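You operate a simulated robot arm through the tools that you are given. There is no shell and no other tool. Be economical: measure what you need, move in short steps, check, and stop when the job is done.

You are at the controls of a simulated two-armed robot. One attempt, no reset.

TASK
Wipe up the spill on the top of the green-marked table with the blue cloth and put it back.

It is judged by the outcome, as a careful person would: the job done as asked, and still so three seconds after it is handed in. It fails if anything else is knocked over, pushed out of place, dropped, spilled or broken. Flat cloth is picked up by pressing the open fingertips on it (5 to 10 N) and closing them slowly along it; thin cloth reads only 2 to 8 mm in the jaws.

THE ROBOT
Two 7-joint arms with two-finger parallel grippers on one trunk, on a base that drives. Base frame: it is fixed to the floor where the robot stands at the start and does not move with it; the origin is under the middle of the robot, x ahead of it, y to its left, z up; the surface under the hand at the start is at about z = 765. Units: mm, rad, N and s.
The left shoulder is at the start at [70, 163, 1095], the right one opposite. With the tool pointing down near the work surface each hand reaches from about 400 to 880 mm from the robot's upright axis, wherever it stands, measured 20 degrees to its own side. Payload 3.43 kg a hand.
The tool frame of a hand sits at the grasp point between the pads (the TCP): z along the fingers, y along the line on which they close. The tips reach 34 mm beyond it. The gripper opens to 128 mm. The fingers are 24 mm wide and 12 mm thick; the gripper's body (48 by 130 mm) begins 96 mm behind the TCP.
Orientation is that of the tool frame in the base frame, as a unit quaternion [x, y, z, w]. With the fingers straight down and closing along the base's y, the tool's x points along the base's -x, its y along +y and its z along -z.

THE INTERFACE
- The arms move only by the tool arm_command. It takes "left_commands", "right_commands" or both (then of equal length, played together; a hand with none holds still); each is a list of rows, each a list of 3 entries, a list of its own where there are three numbers: the shift along the tool's x, y, z in units of 300 mm (1.0 is 300 mm), then the turn, a rotation vector about the tool's x, y, z in units of 90 degrees (1.0 is 90 degrees), then the opening in per cent of the stroke, from 0 (shut) to 100 (fully open). In form: [[[tx, ty, tz], [rx, ry, rz], hand], ...]. A call has 1 to 10 rows; each row is the pose to reach, as a shift and turn from the pose commanded when the call began, along the tool's axes at that moment. A call with a number of a shift or a turn outside -1 to 1 is refused whole. Rows are played at 5 a second. More than 50 mm and 0.15 rad between two rows, or a gripper value outside its range, and nothing of the call is played. A pose out of reach is approached as far as the arm can. The call stops where the force on the tool passes 40 N (or 10 N more than at its start, if that is more) or the arm is blocked; 0.2 s more then pass. The fingers move at their own pace (about 153 mm/s each) and stop on an object; they squeeze with about 34 N. The grip force told is the motor's: it shows also when the fingers shut on nothing. Time passes only in rows, and 0.2 s behind the last, so rows that repeat a pose let the fingers close. It gives the time, the measured TCP pose, the force on the tool (base axes), the opening and the grip force at its end, in the units of the frame above (readings bear some noise), with the torque about the TCP (base axes, N m) and any sound that the robot's microphone picked up, and new pictures: "show" is both (left out), scene, wrist or none (wrist: the cameras of the hands that moved).
- Cameras (640 x 400 px; columns grow to the right, rows downward): "scene" is now at [120.4, 1.5, 1294.1]; the picture's right is [-0.05, -1.00, 0.00], its down [-0.75, 0.04, -0.66] and it looks along [0.66, -0.03, -0.75] (base axes); focal length 277 px, centre (320, 200). "left" rides on the left gripper at [76, 11, -160] in its tool frame; the picture's right is [-0.15, 0.99, 0.00], its down [-0.88, -0.13, -0.46] and it looks along [-0.45, -0.07, 0.89] (tool axes); focal length 234 px, centre (320, 200). "right" rides on the right gripper at [76, -11, -160] in its tool frame; the picture's right is [0.15, 0.99, 0.00], its down [-0.88, 0.13, -0.46] and it looks along [-0.45, 0.07, 0.89] (tool axes); focal length 234 px, centre (320, 200). There is no depth. A picture from a camera that has moved, and an enlarged one, comes with that camera's place and axes in the base frame and with its lens. The place of the scene camera against the robot may be out by one fixed shift of up to 18 mm in any direction.
- move_column(by): slides the trunk up (or, below 0, down) by that many mm; the arms and the scene camera ride with it, the base frame stays. It gives what a move gives, with no picture.
- drive_base(legs): drives the robot by 1 to 6 legs, each [ahead, left, turn to the left] in mm, mm and rad, along the robot's own axes; the way and the turn of a leg run together, so that a leg with both is an arc; at most 1500 mm and 3.142 rad a leg. The arms and the cameras ride along, it lands a little off, and it stops where it bumps. It gives what a move gives, and a new picture of the scene camera.
- aim_head(pan, tilt): turns the head with the scene camera to pan (to the left, within 1.501 rad either way) and tilt (down, from -0.506 to 1.204), counted from straight ahead of the robot. It gives what a move gives, and a new picture of the scene camera.
- zoom(camera, box): a new picture of the part [left, top, right, bottom] of that camera's present view, enlarged. It takes no simulated time.
- hand_in(): hands the job in; it is judged then, once.

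Go step by step. Nothing tells you exact positions but the pictures and the camera data: compare them with the known pose of the tool, close in by small moves and look again before you grip or let go. The budget is 120 turns and 260 pictures, counting those below and the enlarged ones. Unless the task says otherwise, let go and move clear before handing in, and close with one line.

The tools are called after "Emit:" by a JSON object that holds its "name" and its "arguments". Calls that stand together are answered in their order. arm_command: Moves the arms, as the interface text tells. Its arguments: {"type":"object","properties":{"left_commands":{"type":"array","items":{"type":"array"}},"right_commands":{"type":"array","items":{"type":"array"}},"show":{"type":"string","enum":["both","scene","wrist","none"]}},"required":[]} The other tools are called the same way: move_column (by) slides the trunk up or down; drive_base (legs) drives the base; aim_head (pan, tilt) turns the head that bears the scene camera; zoom (camera, box) takes an enlarged picture of a part of a camera's view; hand_in () hands the job in.

At the start:

```text
clock: 0.0
left_ee_pos: [578.8, 163.0, 1007.3]
left_orientation: [-0.002, 1.0, 0.001, -0.001]
left_wrist_force: [-0.3, -0.3, 0.2]
left_ft_torque: [-0.02, -0.02, 0.01]
left_width: 128.0
left_finger_force: 0.1
right_ee_pos: [584.9, -264.1, 962.8]
right_orientation: [0.0, 1.0, -0.001, 0.0]
right_wrist_force: [-0.1, -1.0, -0.5]
right_ft_torque: [0.0, -0.02, 0.0]
right_width: 128.2
right_finger_force: 0.0
trunk travel left (down, up): [-575.0, 365.0]
robot x, y, heading: [0.7, -0.5, -0.001]
head pan, tilt: [-0.052, 0.848]
```

scene: 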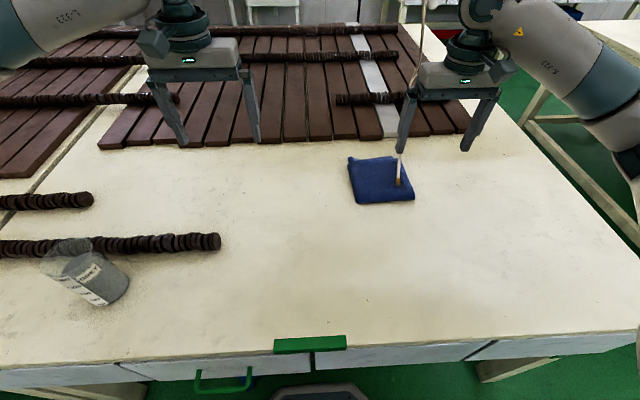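
right: 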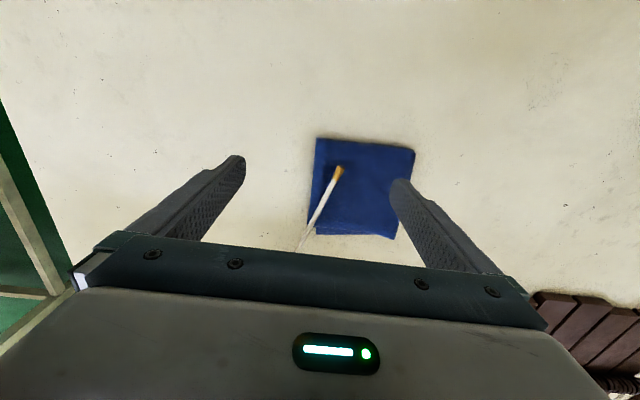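
left: 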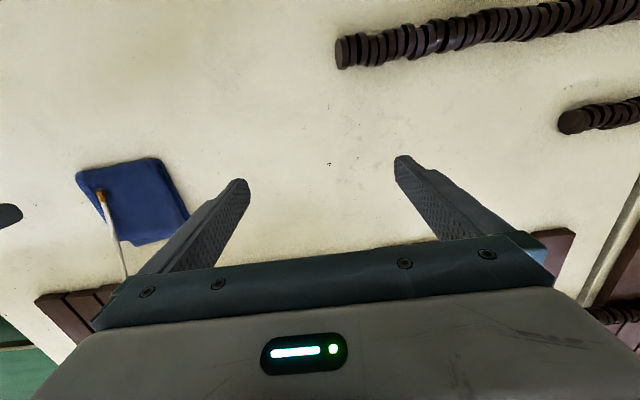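

I see a table with a green mark on its near edge, a folded blue cloth with a thin stick or brush on or above it, and no obvious spill yet. I'll look closer first.

Emit:
{"name": "zoom", "arguments": {"camera": "scene", "box": [320, 0, 480, 220]}}

Emit:
{"name": "zoom", "arguments": {"camera": "scene", "box": [120, 180, 440, 380]}}

Emit:
{"name": "aim_head", "arguments": {"pan": 0.0, "tilt": 0.3}}

```text
1.82 times, centred on (400, 110) of scene
camera zoom: at [120.4, 1.5, 1294.1], right [-0.05, -1.0, 0.0], down [-0.75, 0.04, -0.66], along [0.66, -0.03, -0.75], focal length 503 px, centre (174, 364)
```

zoom: 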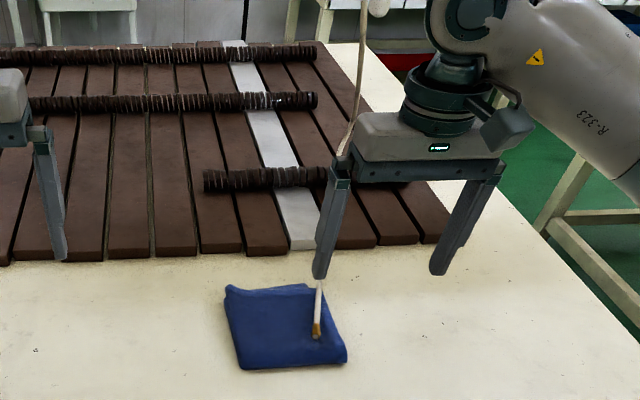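

```text
2.00 times, centred on (280, 280) of scene
camera zoom: at [120.4, 1.5, 1294.1], right [-0.05, -1.0, 0.0], down [-0.75, 0.04, -0.66], along [0.66, -0.03, -0.75], focal length 554 px, centre (400, 40)
```

zoom: 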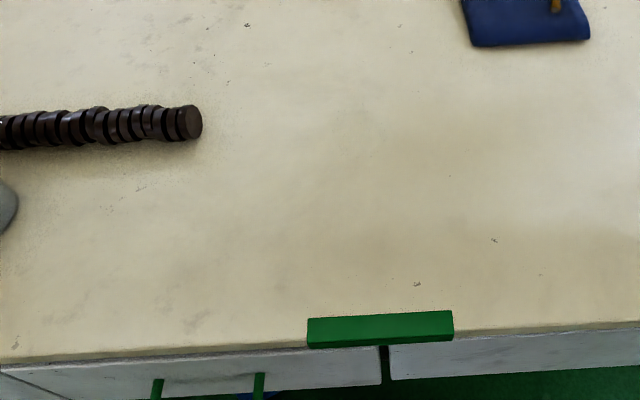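

```text
clock: 1.0
left_ee_pos: [579.3, 163.4, 1005.5]
left_orientation: [0.0, 1.0, 0.0, 0.0]
left_wrist_force: [-0.7, 0.1, -0.2]
left_ft_torque: [-0.03, 0.03, 0.01]
left_width: 127.9
left_finger_force: 0.1
right_ee_pos: [585.3, -265.4, 962.2]
right_orientation: [0.0, 1.0, 0.0, 0.001]
right_wrist_force: [-0.1, 0.0, 0.7]
right_ft_torque: [0.0, 0.01, -0.01]
right_width: 128.2
right_finger_force: 0.0
trunk travel left (down, up): [-575.0, 365.0]
robot x, y, heading: [3.4, -2.6, 0.003]
head pan, tilt: [0.0, 0.3]
camera scene: at [135.7, 5.6, 1342.3], right [0.0, -1.0, 0.0], down [-0.3, 0.0, -0.95], along [0.95, 0.0, -0.3], focal length 277 px, centre (320, 200)
```

scene: 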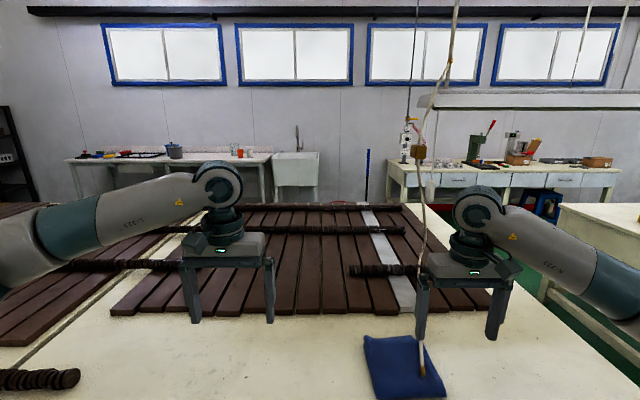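

A cord hangs from the ceiling with its knob over the cloth. No spill is clear yet, so I'll look around for other marked tables and for the spill.

Emit:
{"name": "aim_head", "arguments": {"pan": 1.2, "tilt": 0.5}}

Emit:
{"name": "aim_head", "arguments": {"pan": -1.2, "tilt": 0.5}}

Emit:
{"name": "aim_head", "arguments": {"pan": 0.0, "tilt": 1.0}}

```text
clock: 2.4
left_ee_pos: [578.9, 163.7, 1007.1]
left_orientation: [-0.001, 1.0, 0.0, 0.0]
left_wrist_force: [0.2, 0.4, 0.3]
left_ft_torque: [0.02, -0.03, -0.01]
left_width: 128.3
left_finger_force: 0.1
right_ee_pos: [584.8, -264.9, 962.4]
right_orientation: [0.0, 1.0, 0.0, -0.001]
right_wrist_force: [-0.2, -0.9, 0.6]
right_ft_torque: [-0.05, 0.0, -0.03]
right_width: 128.0
right_finger_force: 0.1
trunk travel left (down, up): [-575.0, 365.0]
robot x, y, heading: [-3.2, 1.8, 0.001]
head pan, tilt: [1.201, 0.499]
camera scene: at [75.2, 90.4, 1324.0], right [0.93, -0.36, 0.0], down [-0.17, -0.45, -0.88], along [0.32, 0.82, -0.48], focal length 277 px, centre (320, 200)
```

scene: 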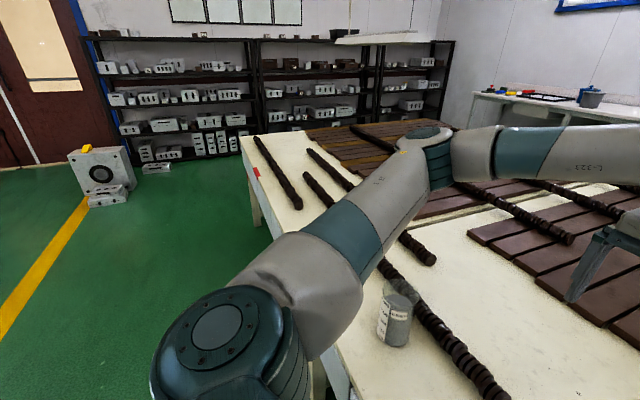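

```text
clock: 4.6
left_ee_pos: [578.3, 164.6, 1007.3]
left_orientation: [0.0, 1.0, 0.0, 0.0]
left_wrist_force: [-0.3, -0.6, -0.6]
left_ft_torque: [0.0, 0.0, -0.01]
left_width: 128.1
left_finger_force: 0.1
right_ee_pos: [584.4, -266.0, 962.2]
right_orientation: [0.0, 1.0, 0.0, -0.001]
right_wrist_force: [-0.2, 0.0, 1.2]
right_ft_torque: [0.02, 0.0, 0.01]
right_width: 127.8
right_finger_force: 0.0
trunk travel left (down, up): [-575.0, 365.0]
robot x, y, heading: [-2.7, -0.4, -0.002]
head pan, tilt: [-1.201, 0.499]
camera scene: at [75.2, -79.2, 1324.0], right [-0.93, -0.36, 0.0], down [-0.17, 0.45, -0.88], along [0.32, -0.82, -0.48], focal length 277 px, centre (320, 200)
```

scene: 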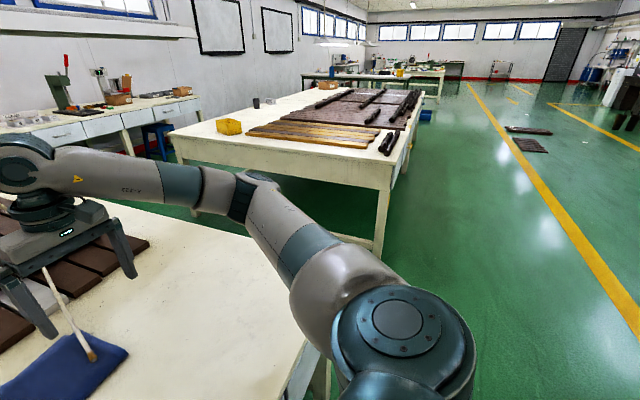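

```text
clock: 6.0
left_ee_pos: [579.2, 163.0, 1007.0]
left_orientation: [-0.002, 1.0, 0.0, -0.001]
left_wrist_force: [-0.5, -0.9, -0.1]
left_ft_torque: [-0.04, 0.01, 0.02]
left_width: 128.1
left_finger_force: 0.1
right_ee_pos: [585.3, -266.5, 963.0]
right_orientation: [0.0, 1.0, 0.0, 0.0]
right_wrist_force: [-0.3, -1.0, -0.3]
right_ft_torque: [0.04, 0.02, -0.04]
right_width: 127.9
right_finger_force: 0.1
trunk travel left (down, up): [-575.0, 365.0]
robot x, y, heading: [0.7, 1.8, 0.002]
head pan, tilt: [0.0, 1.0]
camera scene: at [111.9, 5.5, 1282.9], right [0.0, -1.0, 0.0], down [-0.84, 0.0, -0.54], along [0.54, 0.0, -0.84], focal length 277 px, centre (320, 200)
```

scene: 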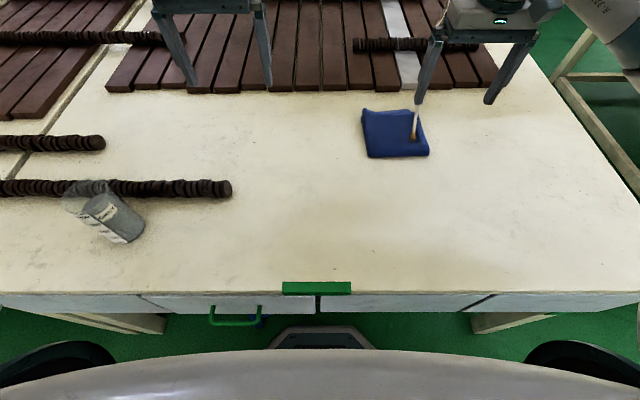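

The front table bears the green plate and the left one a red mark. I'll search this tabletop for a faint spill.

Emit:
{"name": "zoom", "arguments": {"camera": "scene", "box": [200, 90, 420, 230]}}

Emit:
{"name": "zoom", "arguments": {"camera": "scene", "box": [400, 140, 640, 300]}}

Emit:
{"name": "zoom", "arguments": {"camera": "scene", "box": [220, 170, 440, 300]}}

Emit:
{"name": "zoom", "arguments": {"camera": "scene", "box": [0, 160, 240, 300]}}

```text
2.86 times, centred on (310, 160) of scene
camera zoom: at [111.9, 5.5, 1282.9], right [0.0, -1.0, 0.0], down [-0.84, 0.0, -0.54], along [0.54, 0.0, -0.84], focal length 791 px, centre (349, 314)
```

zoom: 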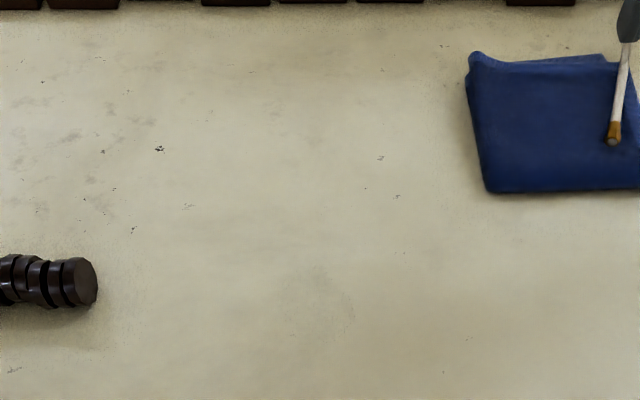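

```text
2.50 times, centred on (520, 220) of scene
camera zoom: at [111.9, 5.5, 1282.9], right [0.0, -1.0, 0.0], down [-0.84, 0.0, -0.54], along [0.54, 0.0, -0.84], focal length 692 px, centre (-180, 150)
```

zoom: 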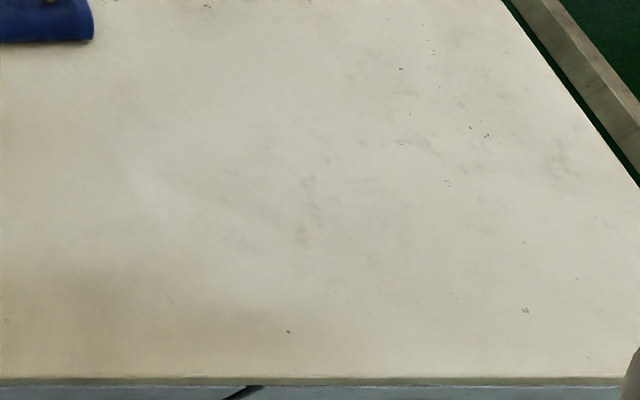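

```text
2.91 times, centred on (330, 235) of scene
camera zoom: at [111.9, 5.5, 1282.9], right [0.0, -1.0, 0.0], down [-0.84, 0.0, -0.54], along [0.54, 0.0, -0.84], focal length 806 px, centre (291, 98)
```

zoom: 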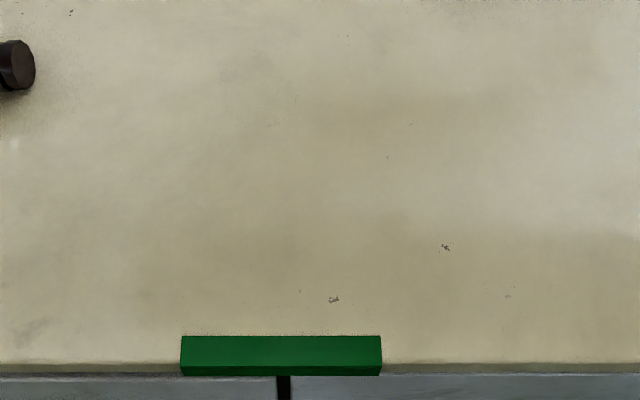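

```text
2.67 times, centred on (120, 230) of scene
camera zoom: at [111.9, 5.5, 1282.9], right [0.0, -1.0, 0.0], down [-0.84, 0.0, -0.54], along [0.54, 0.0, -0.84], focal length 738 px, centre (853, 120)
```

zoom: 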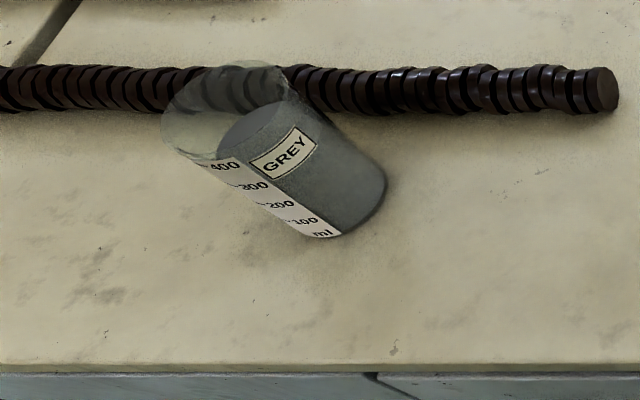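

No spill is evident in the near half. I'll inspect the slatted far part and the other tables.

Emit:
{"name": "aim_head", "arguments": {"pan": 0.0, "tilt": 0.6}}

Emit:
{"name": "zoom", "arguments": {"camera": "scene", "box": [80, 60, 520, 335]}}

Emit:
{"name": "zoom", "arguments": {"camera": "right", "box": [0, 0, 640, 400]}}

Emit:
{"name": "zoom", "arguments": {"camera": "left", "box": [0, 0, 640, 400]}}

```text
clock: 6.8
left_ee_pos: [578.6, 164.2, 1006.6]
left_orientation: [-0.002, 1.0, 0.001, 0.0]
left_wrist_force: [-0.2, -0.5, -0.5]
left_ft_torque: [0.02, 0.03, 0.02]
left_width: 128.3
left_finger_force: 0.1
right_ee_pos: [584.8, -264.7, 961.7]
right_orientation: [0.0, 1.0, 0.0, -0.001]
right_wrist_force: [-1.1, 0.6, -0.7]
right_ft_torque: [-0.03, 0.02, 0.02]
right_width: 128.0
right_finger_force: 0.0
trunk travel left (down, up): [-575.0, 365.0]
robot x, y, heading: [-3.8, -1.8, -0.0]
head pan, tilt: [0.0, 0.6]
camera scene: at [130.6, 5.6, 1314.8], right [0.0, -1.0, 0.0], down [-0.57, 0.0, -0.82], along [0.82, 0.0, -0.57], focal length 277 px, centre (320, 200)
```

scene: 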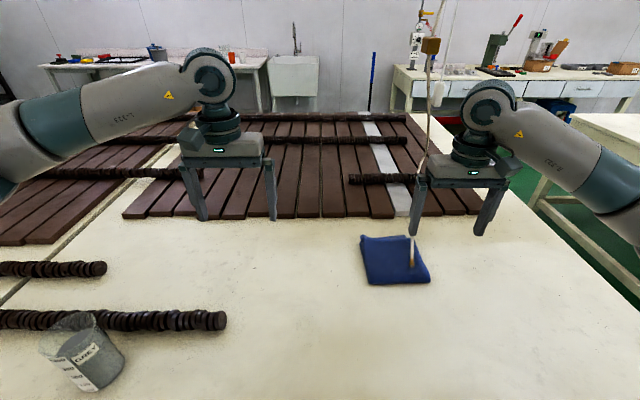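

```text
1.45 times, centred on (300, 198) of scene
camera zoom: at [130.6, 5.6, 1314.8], right [0.0, -1.0, 0.0], down [-0.57, 0.0, -0.82], along [0.82, 0.0, -0.57], focal length 403 px, centre (349, 204)
```

zoom: 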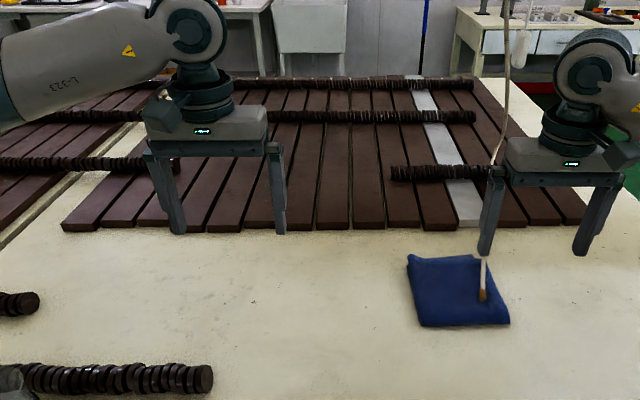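

```text
1.00 times, centred on (320, 200) of right (not enlarged: the box is as wide or as high as the picture)
camera zoom: at [510.9, -275.7, 1123.0], right [-0.15, 0.99, 0.0], down [0.88, 0.13, 0.46], along [0.45, 0.07, -0.89], focal length 234 px, centre (320, 200)
```

zoom: 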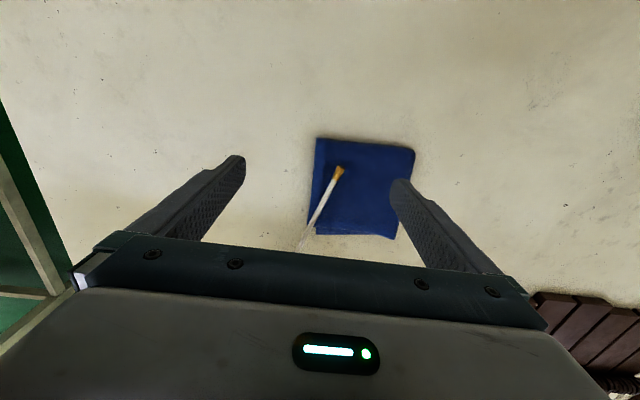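

```text
1.00 times, centred on (320, 200) of left (not enlarged: the box is as wide or as high as the picture)
camera zoom: at [503.2, 175.0, 1165.9], right [0.15, 0.99, 0.0], down [0.88, -0.13, 0.46], along [0.45, -0.07, -0.89], focal length 234 px, centre (320, 200)
```

zoom: 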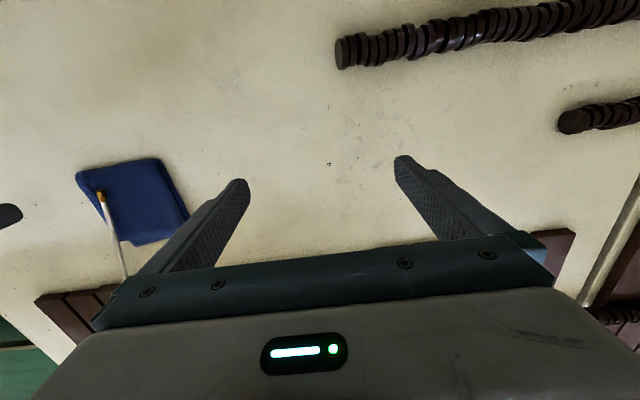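

Still no clear spill. I'll enlarge the wrist views and the other tables.

Emit:
{"name": "zoom", "arguments": {"camera": "right", "box": [20, 0, 640, 190]}}

Emit:
{"name": "zoom", "arguments": {"camera": "left", "box": [0, 0, 440, 240]}}

Emit:
{"name": "aim_head", "arguments": {"pan": 0.8, "tilt": 0.7}}

Emit:
{"name": "aim_head", "arguments": {"pan": -0.8, "tilt": 0.7}}

```text
1.03 times, centred on (330, 95) of right (not enlarged: the box is as wide or as high as the picture)
camera zoom: at [510.9, -275.7, 1123.0], right [-0.15, 0.99, 0.0], down [0.88, 0.13, 0.46], along [0.45, 0.07, -0.89], focal length 242 px, centre (310, 308)
```

zoom: 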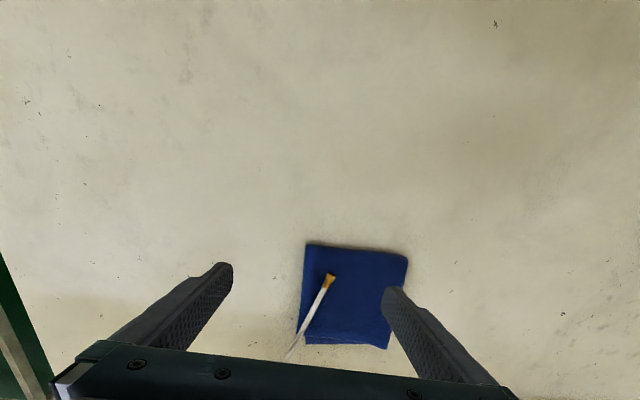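

```text
1.45 times, centred on (220, 120) of left
camera zoom: at [503.2, 175.0, 1165.9], right [0.15, 0.99, 0.0], down [0.88, -0.13, 0.46], along [0.45, -0.07, -0.89], focal length 341 px, centre (466, 316)
```

zoom: 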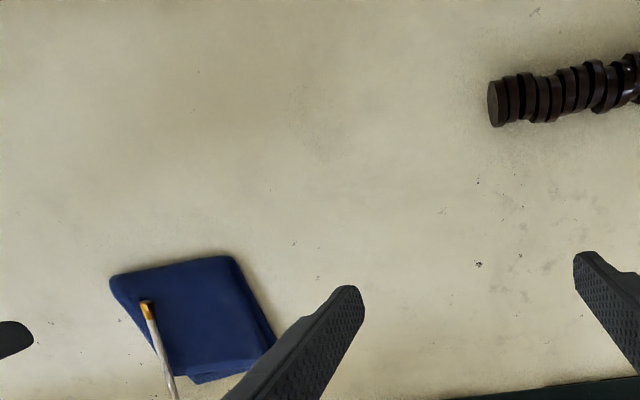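

```text
clock: 8.0
left_ee_pos: [579.0, 162.7, 1006.5]
left_orientation: [-0.002, 1.0, 0.0, 0.0]
left_wrist_force: [-0.3, 0.0, -0.3]
left_ft_torque: [0.04, 0.0, 0.02]
left_width: 128.1
left_finger_force: 0.1
right_ee_pos: [584.0, -266.0, 961.1]
right_orientation: [0.0, 1.0, 0.0, 0.001]
right_wrist_force: [1.0, -0.5, -0.1]
right_ft_torque: [0.0, 0.03, 0.01]
right_width: 127.9
right_finger_force: 0.0
trunk travel left (down, up): [-575.0, 365.0]
robot x, y, heading: [0.4, 3.4, -0.0]
head pan, tilt: [0.799, 0.7]
camera scene: at [101.6, 66.4, 1306.3], right [0.72, -0.7, 0.0], down [-0.45, -0.46, -0.76], along [0.53, 0.55, -0.64], focal length 277 px, centre (320, 200)
```

scene: 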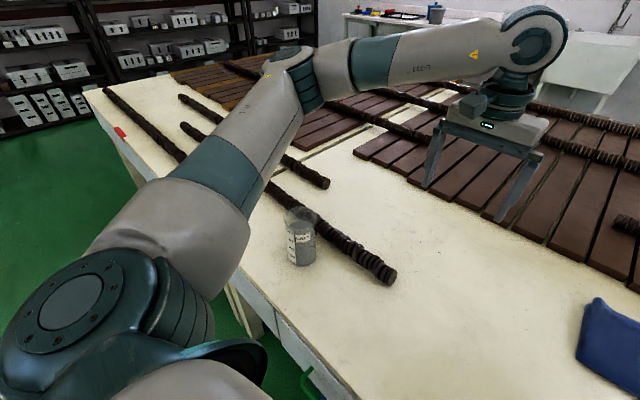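

```text
clock: 9.6
left_ee_pos: [578.5, 163.8, 1006.8]
left_orientation: [-0.001, 1.0, 0.0, 0.0]
left_wrist_force: [-0.5, -0.1, 0.6]
left_ft_torque: [-0.01, 0.0, -0.01]
left_width: 127.8
left_finger_force: 0.0
right_ee_pos: [585.4, -264.9, 961.6]
right_orientation: [0.001, 1.0, -0.001, 0.0]
right_wrist_force: [0.6, -0.2, 1.1]
right_ft_torque: [-0.03, -0.01, -0.02]
right_width: 128.1
right_finger_force: 0.0
trunk travel left (down, up): [-575.0, 365.0]
robot x, y, heading: [1.9, 3.2, -0.0]
head pan, tilt: [-0.799, 0.7]
camera scene: at [101.5, -55.3, 1306.3], right [-0.72, -0.7, 0.0], down [-0.45, 0.46, -0.76], along [0.53, -0.55, -0.64], focal length 277 px, centre (320, 200)
```

scene: 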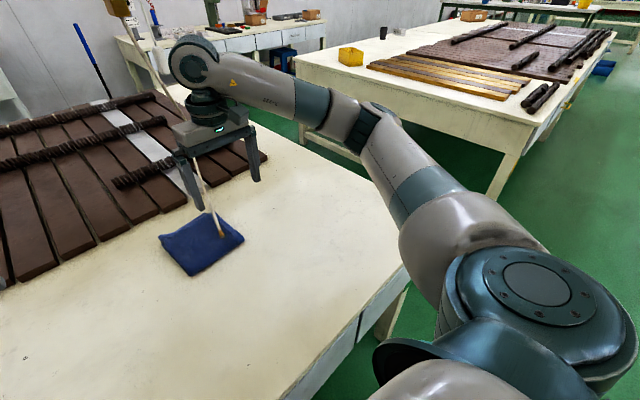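

I'll check further to the sides and back before concluding.

Emit:
{"name": "aim_head", "arguments": {"pan": 1.5, "tilt": 0.35}}

Emit:
{"name": "aim_head", "arguments": {"pan": -1.5, "tilt": 0.35}}

Emit:
{"name": "aim_head", "arguments": {"pan": 0.2, "tilt": 1.2}}

```text
clock: 11.8
left_ee_pos: [579.0, 164.1, 1004.8]
left_orientation: [-0.001, 1.0, 0.0, 0.0]
left_wrist_force: [1.2, -0.9, -0.2]
left_ft_torque: [0.0, -0.01, 0.03]
left_width: 128.2
left_finger_force: 0.1
right_ee_pos: [584.9, -265.7, 962.0]
right_orientation: [-0.001, 1.0, 0.0, 0.0]
right_wrist_force: [0.9, -0.3, 0.1]
right_ft_torque: [0.0, 0.04, 0.01]
right_width: 128.1
right_finger_force: 0.1
trunk travel left (down, up): [-575.0, 365.0]
robot x, y, heading: [-2.1, 3.5, -0.002]
head pan, tilt: [1.499, 0.351]
camera scene: at [49.0, 98.4, 1337.7], right [1.0, -0.07, 0.0], down [-0.03, -0.34, -0.94], along [0.07, 0.94, -0.34], focal length 277 px, centre (320, 200)
```

scene: 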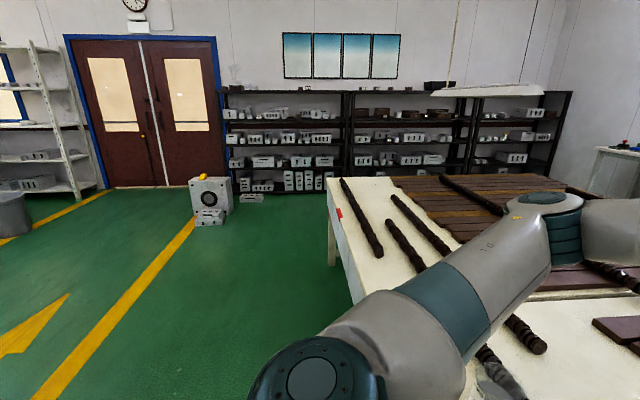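

```text
clock: 14.4
left_ee_pos: [579.9, 162.9, 1007.1]
left_orientation: [-0.001, 1.0, 0.0, 0.0]
left_wrist_force: [0.0, 0.2, -0.5]
left_ft_torque: [-0.02, -0.02, -0.03]
left_width: 128.1
left_finger_force: 0.0
right_ee_pos: [584.0, -266.5, 961.3]
right_orientation: [0.0, 1.0, -0.001, 0.0]
right_wrist_force: [0.1, 0.4, -0.4]
right_ft_torque: [0.01, 0.0, 0.0]
right_width: 128.0
right_finger_force: 0.0
trunk travel left (down, up): [-575.0, 365.0]
robot x, y, heading: [1.0, -2.9, -0.0]
head pan, tilt: [-1.499, 0.351]
camera scene: at [49.0, -87.3, 1337.7], right [-1.0, -0.07, 0.0], down [-0.03, 0.34, -0.94], along [0.07, -0.94, -0.34], focal length 277 px, centre (320, 200)
```

scene: 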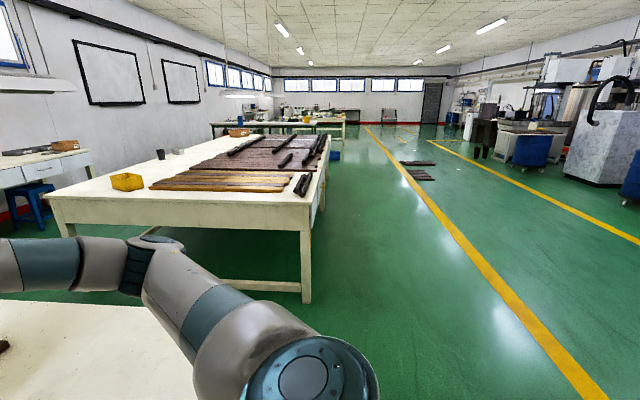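

```text
clock: 16.1
left_ee_pos: [578.6, 163.6, 1006.6]
left_orientation: [0.0, 1.0, 0.0, 0.0]
left_wrist_force: [-0.6, 0.2, 0.2]
left_ft_torque: [-0.01, 0.03, 0.03]
left_width: 128.2
left_finger_force: 0.2
right_ee_pos: [584.7, -264.9, 962.6]
right_orientation: [0.001, 1.0, 0.0, -0.001]
right_wrist_force: [1.3, 0.1, 0.5]
right_ft_torque: [0.0, 0.02, -0.03]
right_width: 128.0
right_finger_force: 0.0
trunk travel left (down, up): [-575.0, 365.0]
robot x, y, heading: [0.8, 3.5, 0.003]
head pan, tilt: [0.201, 1.201]
camera scene: at [97.1, 16.7, 1270.3], right [0.2, -0.98, 0.0], down [-0.91, -0.19, -0.36], along [0.36, 0.07, -0.93], focal length 277 px, centre (320, 200)
```

scene: 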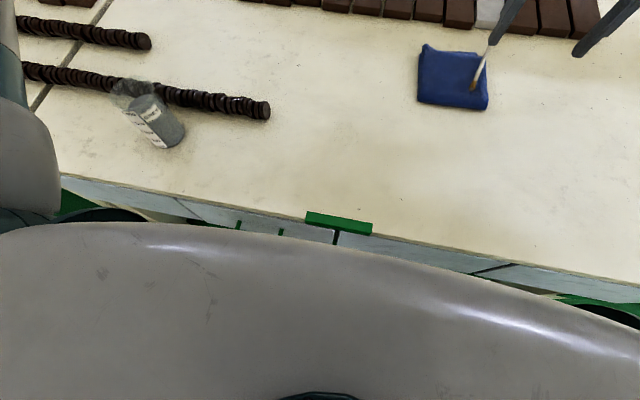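

Emit:
{"name": "zoom", "arguments": {"camera": "scene", "box": [360, 90, 600, 260]}}

Emit:
{"name": "zoom", "arguments": {"camera": "scene", "box": [200, 20, 420, 200]}}

Emit:
{"name": "zoom", "arguments": {"camera": "scene", "box": [20, 0, 260, 200]}}

```text
2.35 times, centred on (480, 175) of scene
camera zoom: at [97.1, 16.7, 1270.3], right [0.2, -0.98, 0.0], down [-0.91, -0.19, -0.36], along [0.36, 0.07, -0.93], focal length 652 px, centre (-56, 259)
```

zoom: 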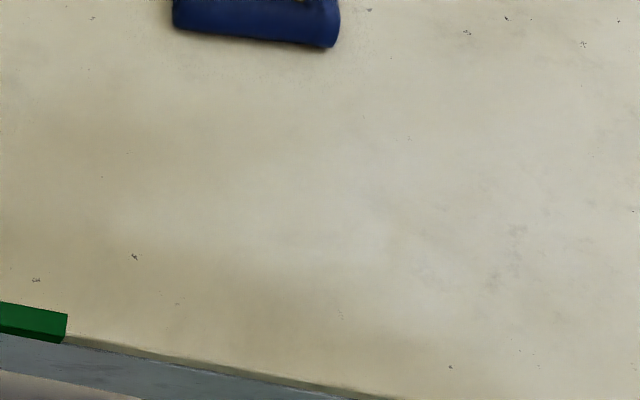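

```text
2.22 times, centred on (310, 110) of scene
camera zoom: at [97.1, 16.7, 1270.3], right [0.2, -0.98, 0.0], down [-0.91, -0.19, -0.36], along [0.36, 0.07, -0.93], focal length 615 px, centre (342, 400)
```

zoom: 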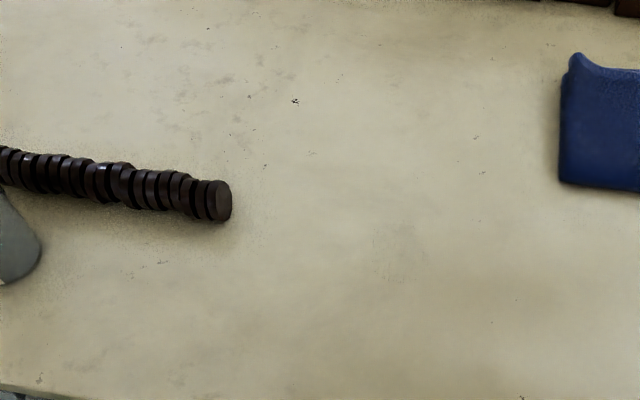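

```text
2.00 times, centred on (140, 100) of scene
camera zoom: at [97.1, 16.7, 1270.3], right [0.2, -0.98, 0.0], down [-0.91, -0.19, -0.36], along [0.36, 0.07, -0.93], focal length 554 px, centre (680, 400)
```

zoom: 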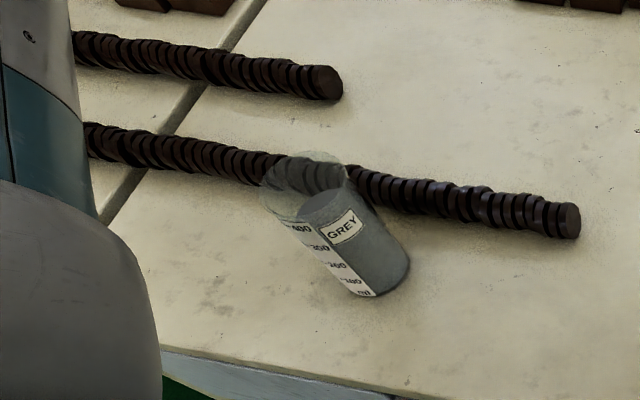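

No strong spill shows, only faint tan tints near the middle. I'll bring the left wrist camera over that area for a closer look.

Emit:
{"name": "arm_command", "arguments": {"left_commands": [[[0.07, -0.13, 0], [0, 0, 0], 100], [[0.14, -0.26, 0], [0, 0, 0], 100], [[0.21, -0.39, 0], [0, 0, 0], 100], [[0.28, -0.5, 0], [0, 0, 0], 100], [[0.28, -0.5, 0.1], [0, 0, 0], 100]], "show": "wrist"}}

Emit:
{"name": "aim_head", "arguments": {"pan": 0.6, "tilt": 0.9}}

```text
clock: 17.3
left_ee_pos: [496.2, 13.3, 976.0]
left_orientation: [0.0, 1.0, 0.0, 0.0]
left_wrist_force: [0.1, -0.3, -0.4]
left_ft_torque: [-0.04, 0.04, -0.03]
left_width: 127.9
left_finger_force: 0.1
right_ee_pos: [585.6, -263.8, 961.2]
right_orientation: [0.0, 1.0, 0.0, -0.001]
right_wrist_force: [0.8, 0.6, -0.2]
right_ft_torque: [-0.06, 0.05, 0.0]
right_width: 128.3
right_finger_force: 0.0
trunk travel left (down, up): [-575.0, 365.0]
robot x, y, heading: [2.8, -2.0, -0.001]
head pan, tilt: [0.201, 1.201]
camera left: at [420.7, 25.7, 1135.1], right [0.14, 0.99, 0.0], down [0.88, -0.13, 0.46], along [0.45, -0.07, -0.89], focal length 234 px, centre (320, 200)
```

left: 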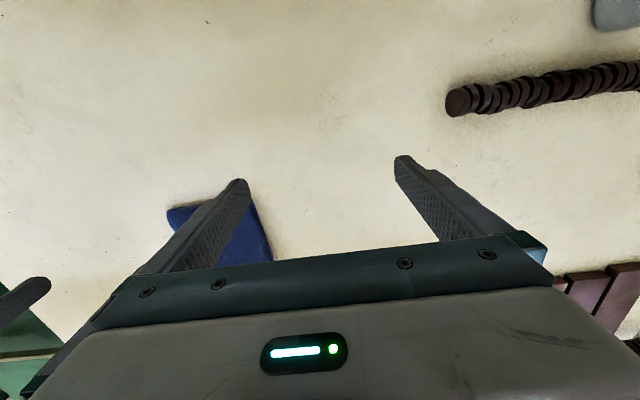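

```text
clock: 18.2
left_ee_pos: [496.8, 13.7, 975.6]
left_orientation: [0.0, 1.0, 0.001, 0.0]
left_wrist_force: [0.0, -0.3, 0.0]
left_ft_torque: [-0.02, 0.0, 0.01]
left_width: 128.1
left_finger_force: 0.0
right_ee_pos: [584.5, -266.0, 961.5]
right_orientation: [0.0, 1.0, 0.0, 0.0]
right_wrist_force: [0.1, -0.7, -0.8]
right_ft_torque: [0.0, 0.03, -0.02]
right_width: 127.7
right_finger_force: 0.0
trunk travel left (down, up): [-575.0, 365.0]
robot x, y, heading: [-2.1, -4.1, 0.002]
head pan, tilt: [0.6, 0.901]
camera scene: at [104.7, 48.2, 1290.1], right [0.56, -0.83, 0.0], down [-0.65, -0.44, -0.62], along [0.51, 0.35, -0.78], focal length 277 px, centre (320, 200)
```

scene: 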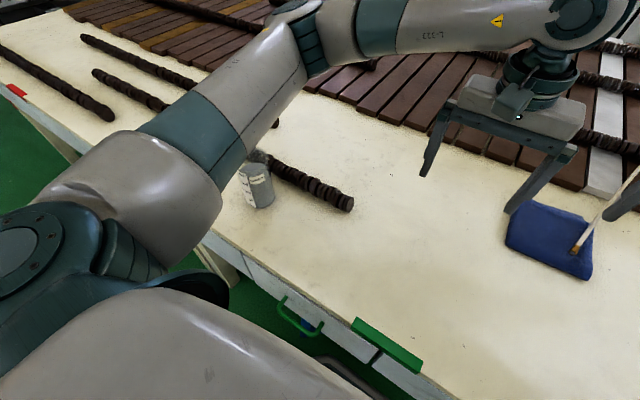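

Nothing is visible there either. I'll pull the right hand clear of the hanging cord, then raise the trunk to see the far and hidden parts of the table.

Emit:
{"name": "arm_command", "arguments": {"right_commands": [[[0.1, -0.1, 0], [0, 0, 0], 100], [[0.2, -0.2, 0], [0, 0, 0], 100], [[0.3, -0.3, 0], [0, 0, 0], 100], [[0.4, -0.4, 0], [0, 0, 0], 100]], "show": "wrist"}}

Emit:
{"name": "move_column", "arguments": {"by": 350}}

Emit:
{"name": "aim_head", "arguments": {"pan": 0.3, "tilt": 0.65}}

Emit:
{"name": "aim_head", "arguments": {"pan": -0.5, "tilt": 0.65}}

```text
clock: 19.2
left_ee_pos: [493.9, 11.9, 976.6]
left_orientation: [-0.002, 1.0, 0.001, 0.001]
left_wrist_force: [-0.4, 0.1, -0.4]
left_ft_torque: [0.03, -0.01, -0.04]
left_width: 128.0
left_finger_force: 0.1
right_ee_pos: [464.7, -387.0, 961.6]
right_orientation: [-0.001, 1.0, 0.001, -0.001]
right_wrist_force: [0.1, 0.4, 0.3]
right_ft_torque: [0.04, -0.02, 0.0]
right_width: 128.0
right_finger_force: 0.2
trunk travel left (down, up): [-575.0, 365.0]
robot x, y, heading: [-4.3, 2.3, 0.005]
head pan, tilt: [0.6, 0.901]
camera right: at [389.6, -397.7, 1122.8], right [-0.15, 0.99, 0.0], down [0.88, 0.13, 0.46], along [0.45, 0.07, -0.89], focal length 234 px, centre (320, 200)
```

right: 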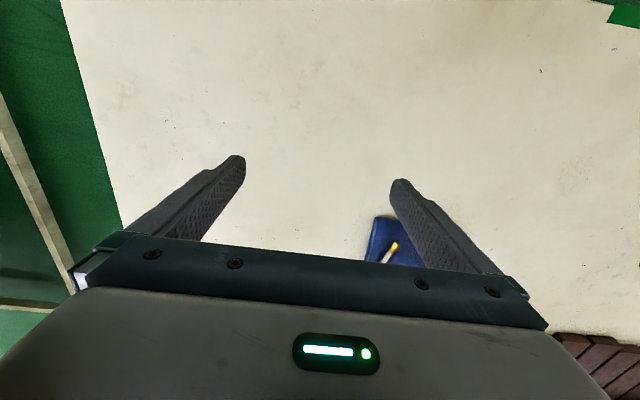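

```text
clock: 22.6
left_ee_pos: [495.3, 12.9, 1325.2]
left_orientation: [0.0, 1.0, 0.001, 0.0]
left_wrist_force: [0.6, -0.1, 0.2]
left_ft_torque: [-0.03, -0.01, 0.01]
left_width: 128.0
left_finger_force: 0.0
right_ee_pos: [465.7, -386.0, 1311.2]
right_orientation: [0.0, 1.0, 0.0, 0.0]
right_wrist_force: [0.7, -0.4, 1.0]
right_ft_torque: [0.02, 0.0, 0.01]
right_width: 128.1
right_finger_force: 0.0
trunk travel left (down, up): [-925.0, 15.0]
robot x, y, heading: [1.0, 2.4, -0.002]
head pan, tilt: [0.6, 0.901]
```

```text
clock: 23.4
left_ee_pos: [495.6, 12.7, 1326.1]
left_orientation: [-0.001, 1.0, 0.0, -0.001]
left_wrist_force: [0.0, 0.9, 0.4]
left_ft_torque: [0.03, 0.04, 0.01]
left_width: 128.0
left_finger_force: 0.1
right_ee_pos: [464.3, -385.9, 1310.8]
right_orientation: [0.001, 1.0, 0.0, 0.001]
right_wrist_force: [0.3, -0.2, -0.2]
right_ft_torque: [0.0, 0.01, 0.01]
right_width: 128.1
right_finger_force: 0.1
trunk travel left (down, up): [-925.0, 15.0]
robot x, y, heading: [2.5, 1.4, -0.001]
head pan, tilt: [0.3, 0.649]
camera scene: at [125.2, 31.1, 1660.6], right [0.3, -0.96, 0.0], down [-0.58, -0.18, -0.8], along [0.76, 0.24, -0.61], focal length 277 px, centre (320, 200)
```

scene: 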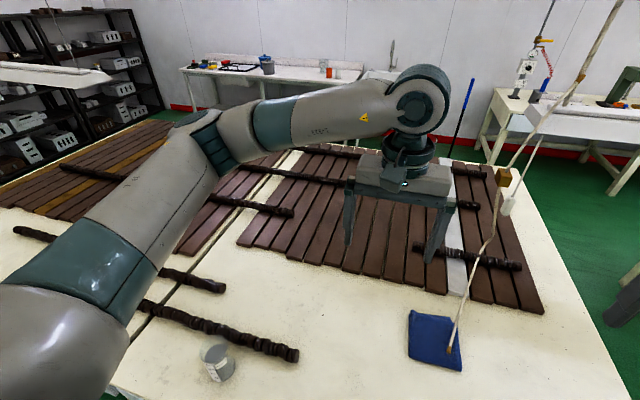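

```text
clock: 24.5
left_ee_pos: [495.0, 13.4, 1326.5]
left_orientation: [-0.001, 1.0, 0.0, 0.0]
left_wrist_force: [-0.7, -0.1, -0.2]
left_ft_torque: [0.0, 0.02, 0.02]
left_width: 128.0
left_finger_force: 0.0
right_ee_pos: [466.5, -386.1, 1311.6]
right_orientation: [-0.001, 1.0, 0.0, 0.0]
right_wrist_force: [0.1, 0.4, -0.1]
right_ft_torque: [0.02, 0.01, -0.03]
right_width: 127.9
right_finger_force: 0.1
trunk travel left (down, up): [-925.0, 15.0]
robot x, y, heading: [5.6, 0.3, -0.001]
head pan, tilt: [-0.499, 0.649]
camera scene: at [118.6, -36.0, 1660.6], right [-0.48, -0.88, 0.0], down [-0.53, 0.29, -0.8], along [0.7, -0.38, -0.6], focal length 277 px, centre (320, 200)
```

scene: 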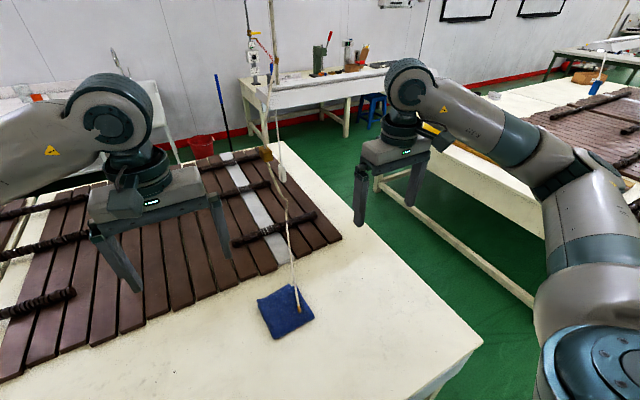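

Emit:
{"name": "aim_head", "arguments": {"pan": 0.0, "tilt": 1.05}}

Emit:
{"name": "zoom", "arguments": {"camera": "left", "box": [0, 0, 639, 399]}}

Emit:
{"name": "zoom", "arguments": {"camera": "right", "box": [0, 0, 639, 399]}}

```text
clock: 25.4
left_ee_pos: [496.5, 13.3, 1325.9]
left_orientation: [-0.001, 1.0, 0.0, 0.0]
left_wrist_force: [-0.2, -1.2, 0.8]
left_ft_torque: [0.0, 0.01, -0.01]
left_width: 128.2
left_finger_force: 0.1
right_ee_pos: [465.1, -385.9, 1311.3]
right_orientation: [0.0, 1.0, 0.0, 0.0]
right_wrist_force: [0.3, 0.1, -0.8]
right_ft_torque: [-0.04, 0.01, -0.04]
right_width: 127.7
right_finger_force: 0.1
trunk travel left (down, up): [-925.0, 15.0]
robot x, y, heading: [3.6, -1.8, -0.0]
head pan, tilt: [0.0, 1.051]
camera scene: at [108.7, 5.4, 1629.5], right [0.0, -1.0, 0.0], down [-0.87, 0.0, -0.5], along [0.5, 0.0, -0.87], focal length 277 px, centre (320, 200)
```

scene: 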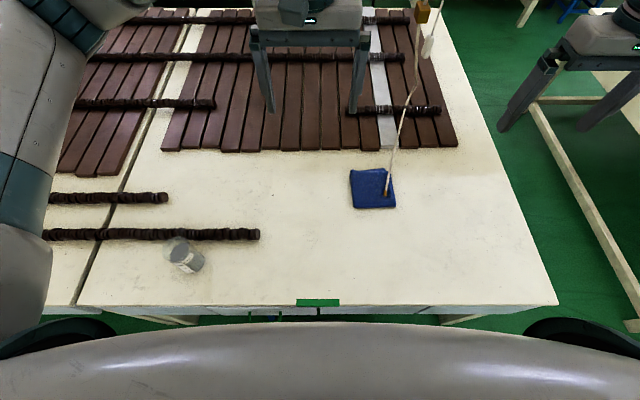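

```text
1.00 times, centred on (320, 200) of left (not enlarged: the box is as wide or as high as the picture)
camera zoom: at [419.9, 24.4, 1485.5], right [0.15, 0.99, 0.0], down [0.88, -0.13, 0.46], along [0.45, -0.07, -0.89], focal length 234 px, centre (320, 200)
```

zoom: 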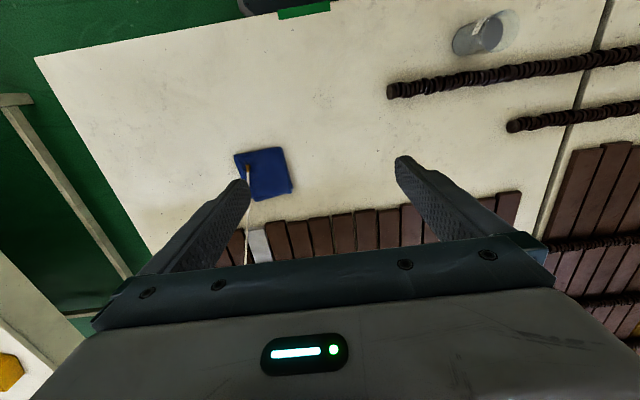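

```text
1.00 times, centred on (320, 200) of right (not enlarged: the box is as wide or as high as the picture)
camera zoom: at [391.2, -396.8, 1472.8], right [-0.15, 0.99, 0.0], down [0.88, 0.13, 0.46], along [0.45, 0.07, -0.89], focal length 234 px, centre (320, 200)
```

zoom: 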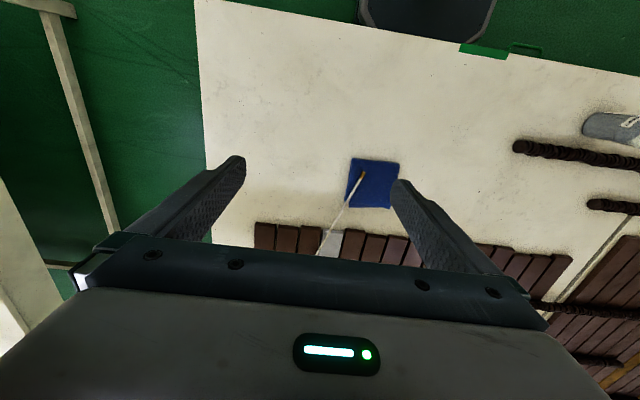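

Emit:
{"name": "zoom", "arguments": {"camera": "scene", "box": [240, 150, 400, 310]}}

Emit:
{"name": "zoom", "arguments": {"camera": "scene", "box": [380, 150, 560, 310]}}

Emit:
{"name": "zoom", "arguments": {"camera": "scene", "box": [80, 150, 280, 310]}}

Emit:
{"name": "zoom", "arguments": {"camera": "left", "box": [30, 0, 420, 240]}}

```text
2.50 times, centred on (320, 230) of scene
camera zoom: at [108.7, 5.4, 1629.5], right [0.0, -1.0, 0.0], down [-0.87, 0.0, -0.5], along [0.5, 0.0, -0.87], focal length 692 px, centre (320, 125)
```

zoom: 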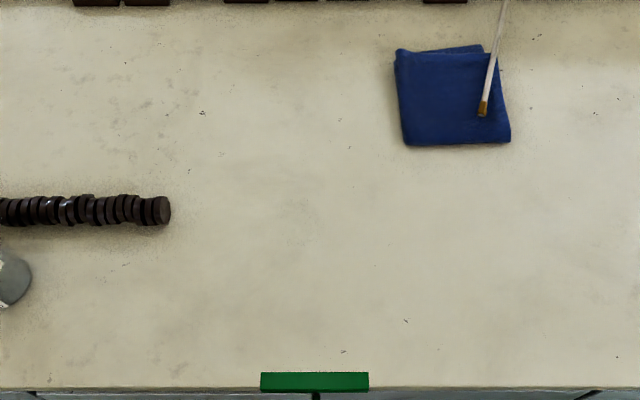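

```text
2.50 times, centred on (470, 230) of scene
camera zoom: at [108.7, 5.4, 1629.5], right [0.0, -1.0, 0.0], down [-0.87, 0.0, -0.5], along [0.5, 0.0, -0.87], focal length 692 px, centre (-55, 125)
```

zoom: 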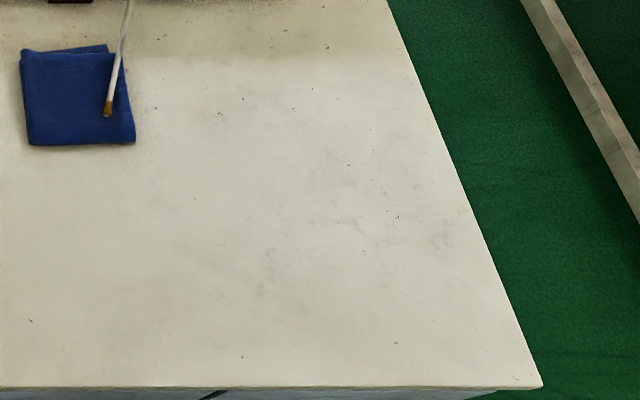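

```text
2.50 times, centred on (180, 230) of scene
camera zoom: at [108.7, 5.4, 1629.5], right [0.0, -1.0, 0.0], down [-0.87, 0.0, -0.5], along [0.5, 0.0, -0.87], focal length 692 px, centre (670, 125)
```

zoom: 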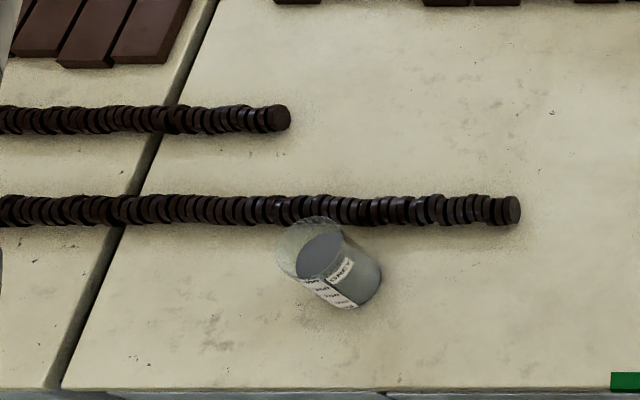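

```text
1.64 times, centred on (225, 120) of left
camera zoom: at [419.9, 24.4, 1485.5], right [0.15, 0.99, 0.0], down [0.88, -0.13, 0.46], along [0.45, -0.07, -0.89], focal length 384 px, centre (476, 331)
```

zoom: 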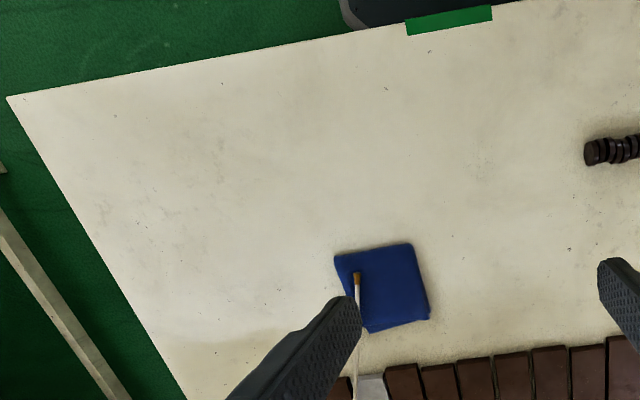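

There is one faint greyish patch around (460, 25). I'll lower the trunk and look at it closely with the left wrist camera.

Emit:
{"name": "move_column", "arguments": {"by": -350}}

Emit:
{"name": "arm_command", "arguments": {"left_commands": [[[0, 0.0, 0.15], [0, 0, 0], 100], [[0, 0, 0.3], [0, 0, 0], 100], [[0, 0, 0.42], [0, 0, 0], 100]], "show": "none"}}

Emit:
{"name": "zoom", "arguments": {"camera": "left", "box": [220, 20, 460, 170]}}

Emit:
{"name": "zoom", "arguments": {"camera": "left", "box": [0, 0, 639, 399]}}

```text
clock: 28.9
left_ee_pos: [495.5, 12.8, 976.0]
left_orientation: [-0.001, 1.0, 0.0, 0.001]
left_wrist_force: [0.3, 0.0, 0.1]
left_ft_torque: [0.02, 0.0, 0.01]
left_width: 127.8
left_finger_force: 0.1
right_ee_pos: [465.2, -385.4, 962.7]
right_orientation: [0.001, 1.0, 0.0, 0.0]
right_wrist_force: [0.2, -0.5, -0.5]
right_ft_torque: [0.02, 0.03, 0.01]
right_width: 127.8
right_finger_force: 0.0
trunk travel left (down, up): [-575.0, 365.0]
robot x, y, heading: [-0.1, 1.7, 0.005]
head pan, tilt: [0.0, 1.051]
```

```text
clock: 29.7
left_ee_pos: [495.4, 12.6, 849.4]
left_orientation: [0.0, 1.0, 0.0, 0.0]
left_wrist_force: [0.6, 0.0, 0.2]
left_ft_torque: [-0.02, 0.04, -0.01]
left_width: 128.1
left_finger_force: 0.0
right_ee_pos: [466.1, -387.1, 962.0]
right_orientation: [0.0, 1.0, 0.0, 0.0]
right_wrist_force: [0.7, 0.0, 0.3]
right_ft_torque: [-0.03, 0.01, 0.0]
right_width: 128.2
right_finger_force: 0.0
trunk travel left (down, up): [-575.0, 365.0]
robot x, y, heading: [0.8, -0.3, -0.0]
head pan, tilt: [0.0, 1.051]
```

```text
2.67 times, centred on (340, 95) of left
camera zoom: at [419.9, 24.1, 1009.1], right [0.15, 0.99, 0.0], down [0.88, -0.13, 0.46], along [0.45, -0.07, -0.89], focal length 624 px, centre (267, 480)
```

zoom: 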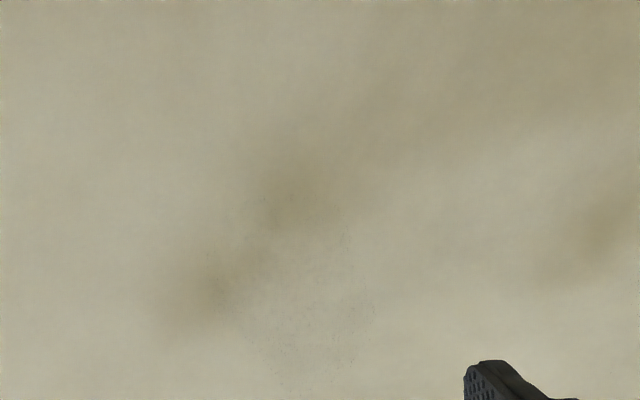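

```text
1.00 times, centred on (320, 200) of left (not enlarged: the box is as wide or as high as the picture)
camera zoom: at [419.9, 24.1, 1009.1], right [0.15, 0.99, 0.0], down [0.88, -0.13, 0.46], along [0.45, -0.07, -0.89], focal length 234 px, centre (320, 200)
```

zoom: 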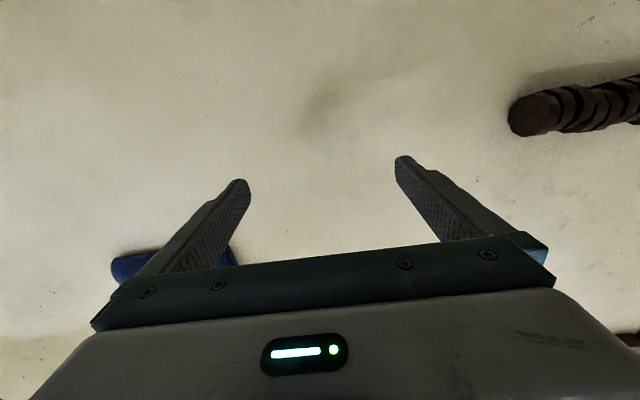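

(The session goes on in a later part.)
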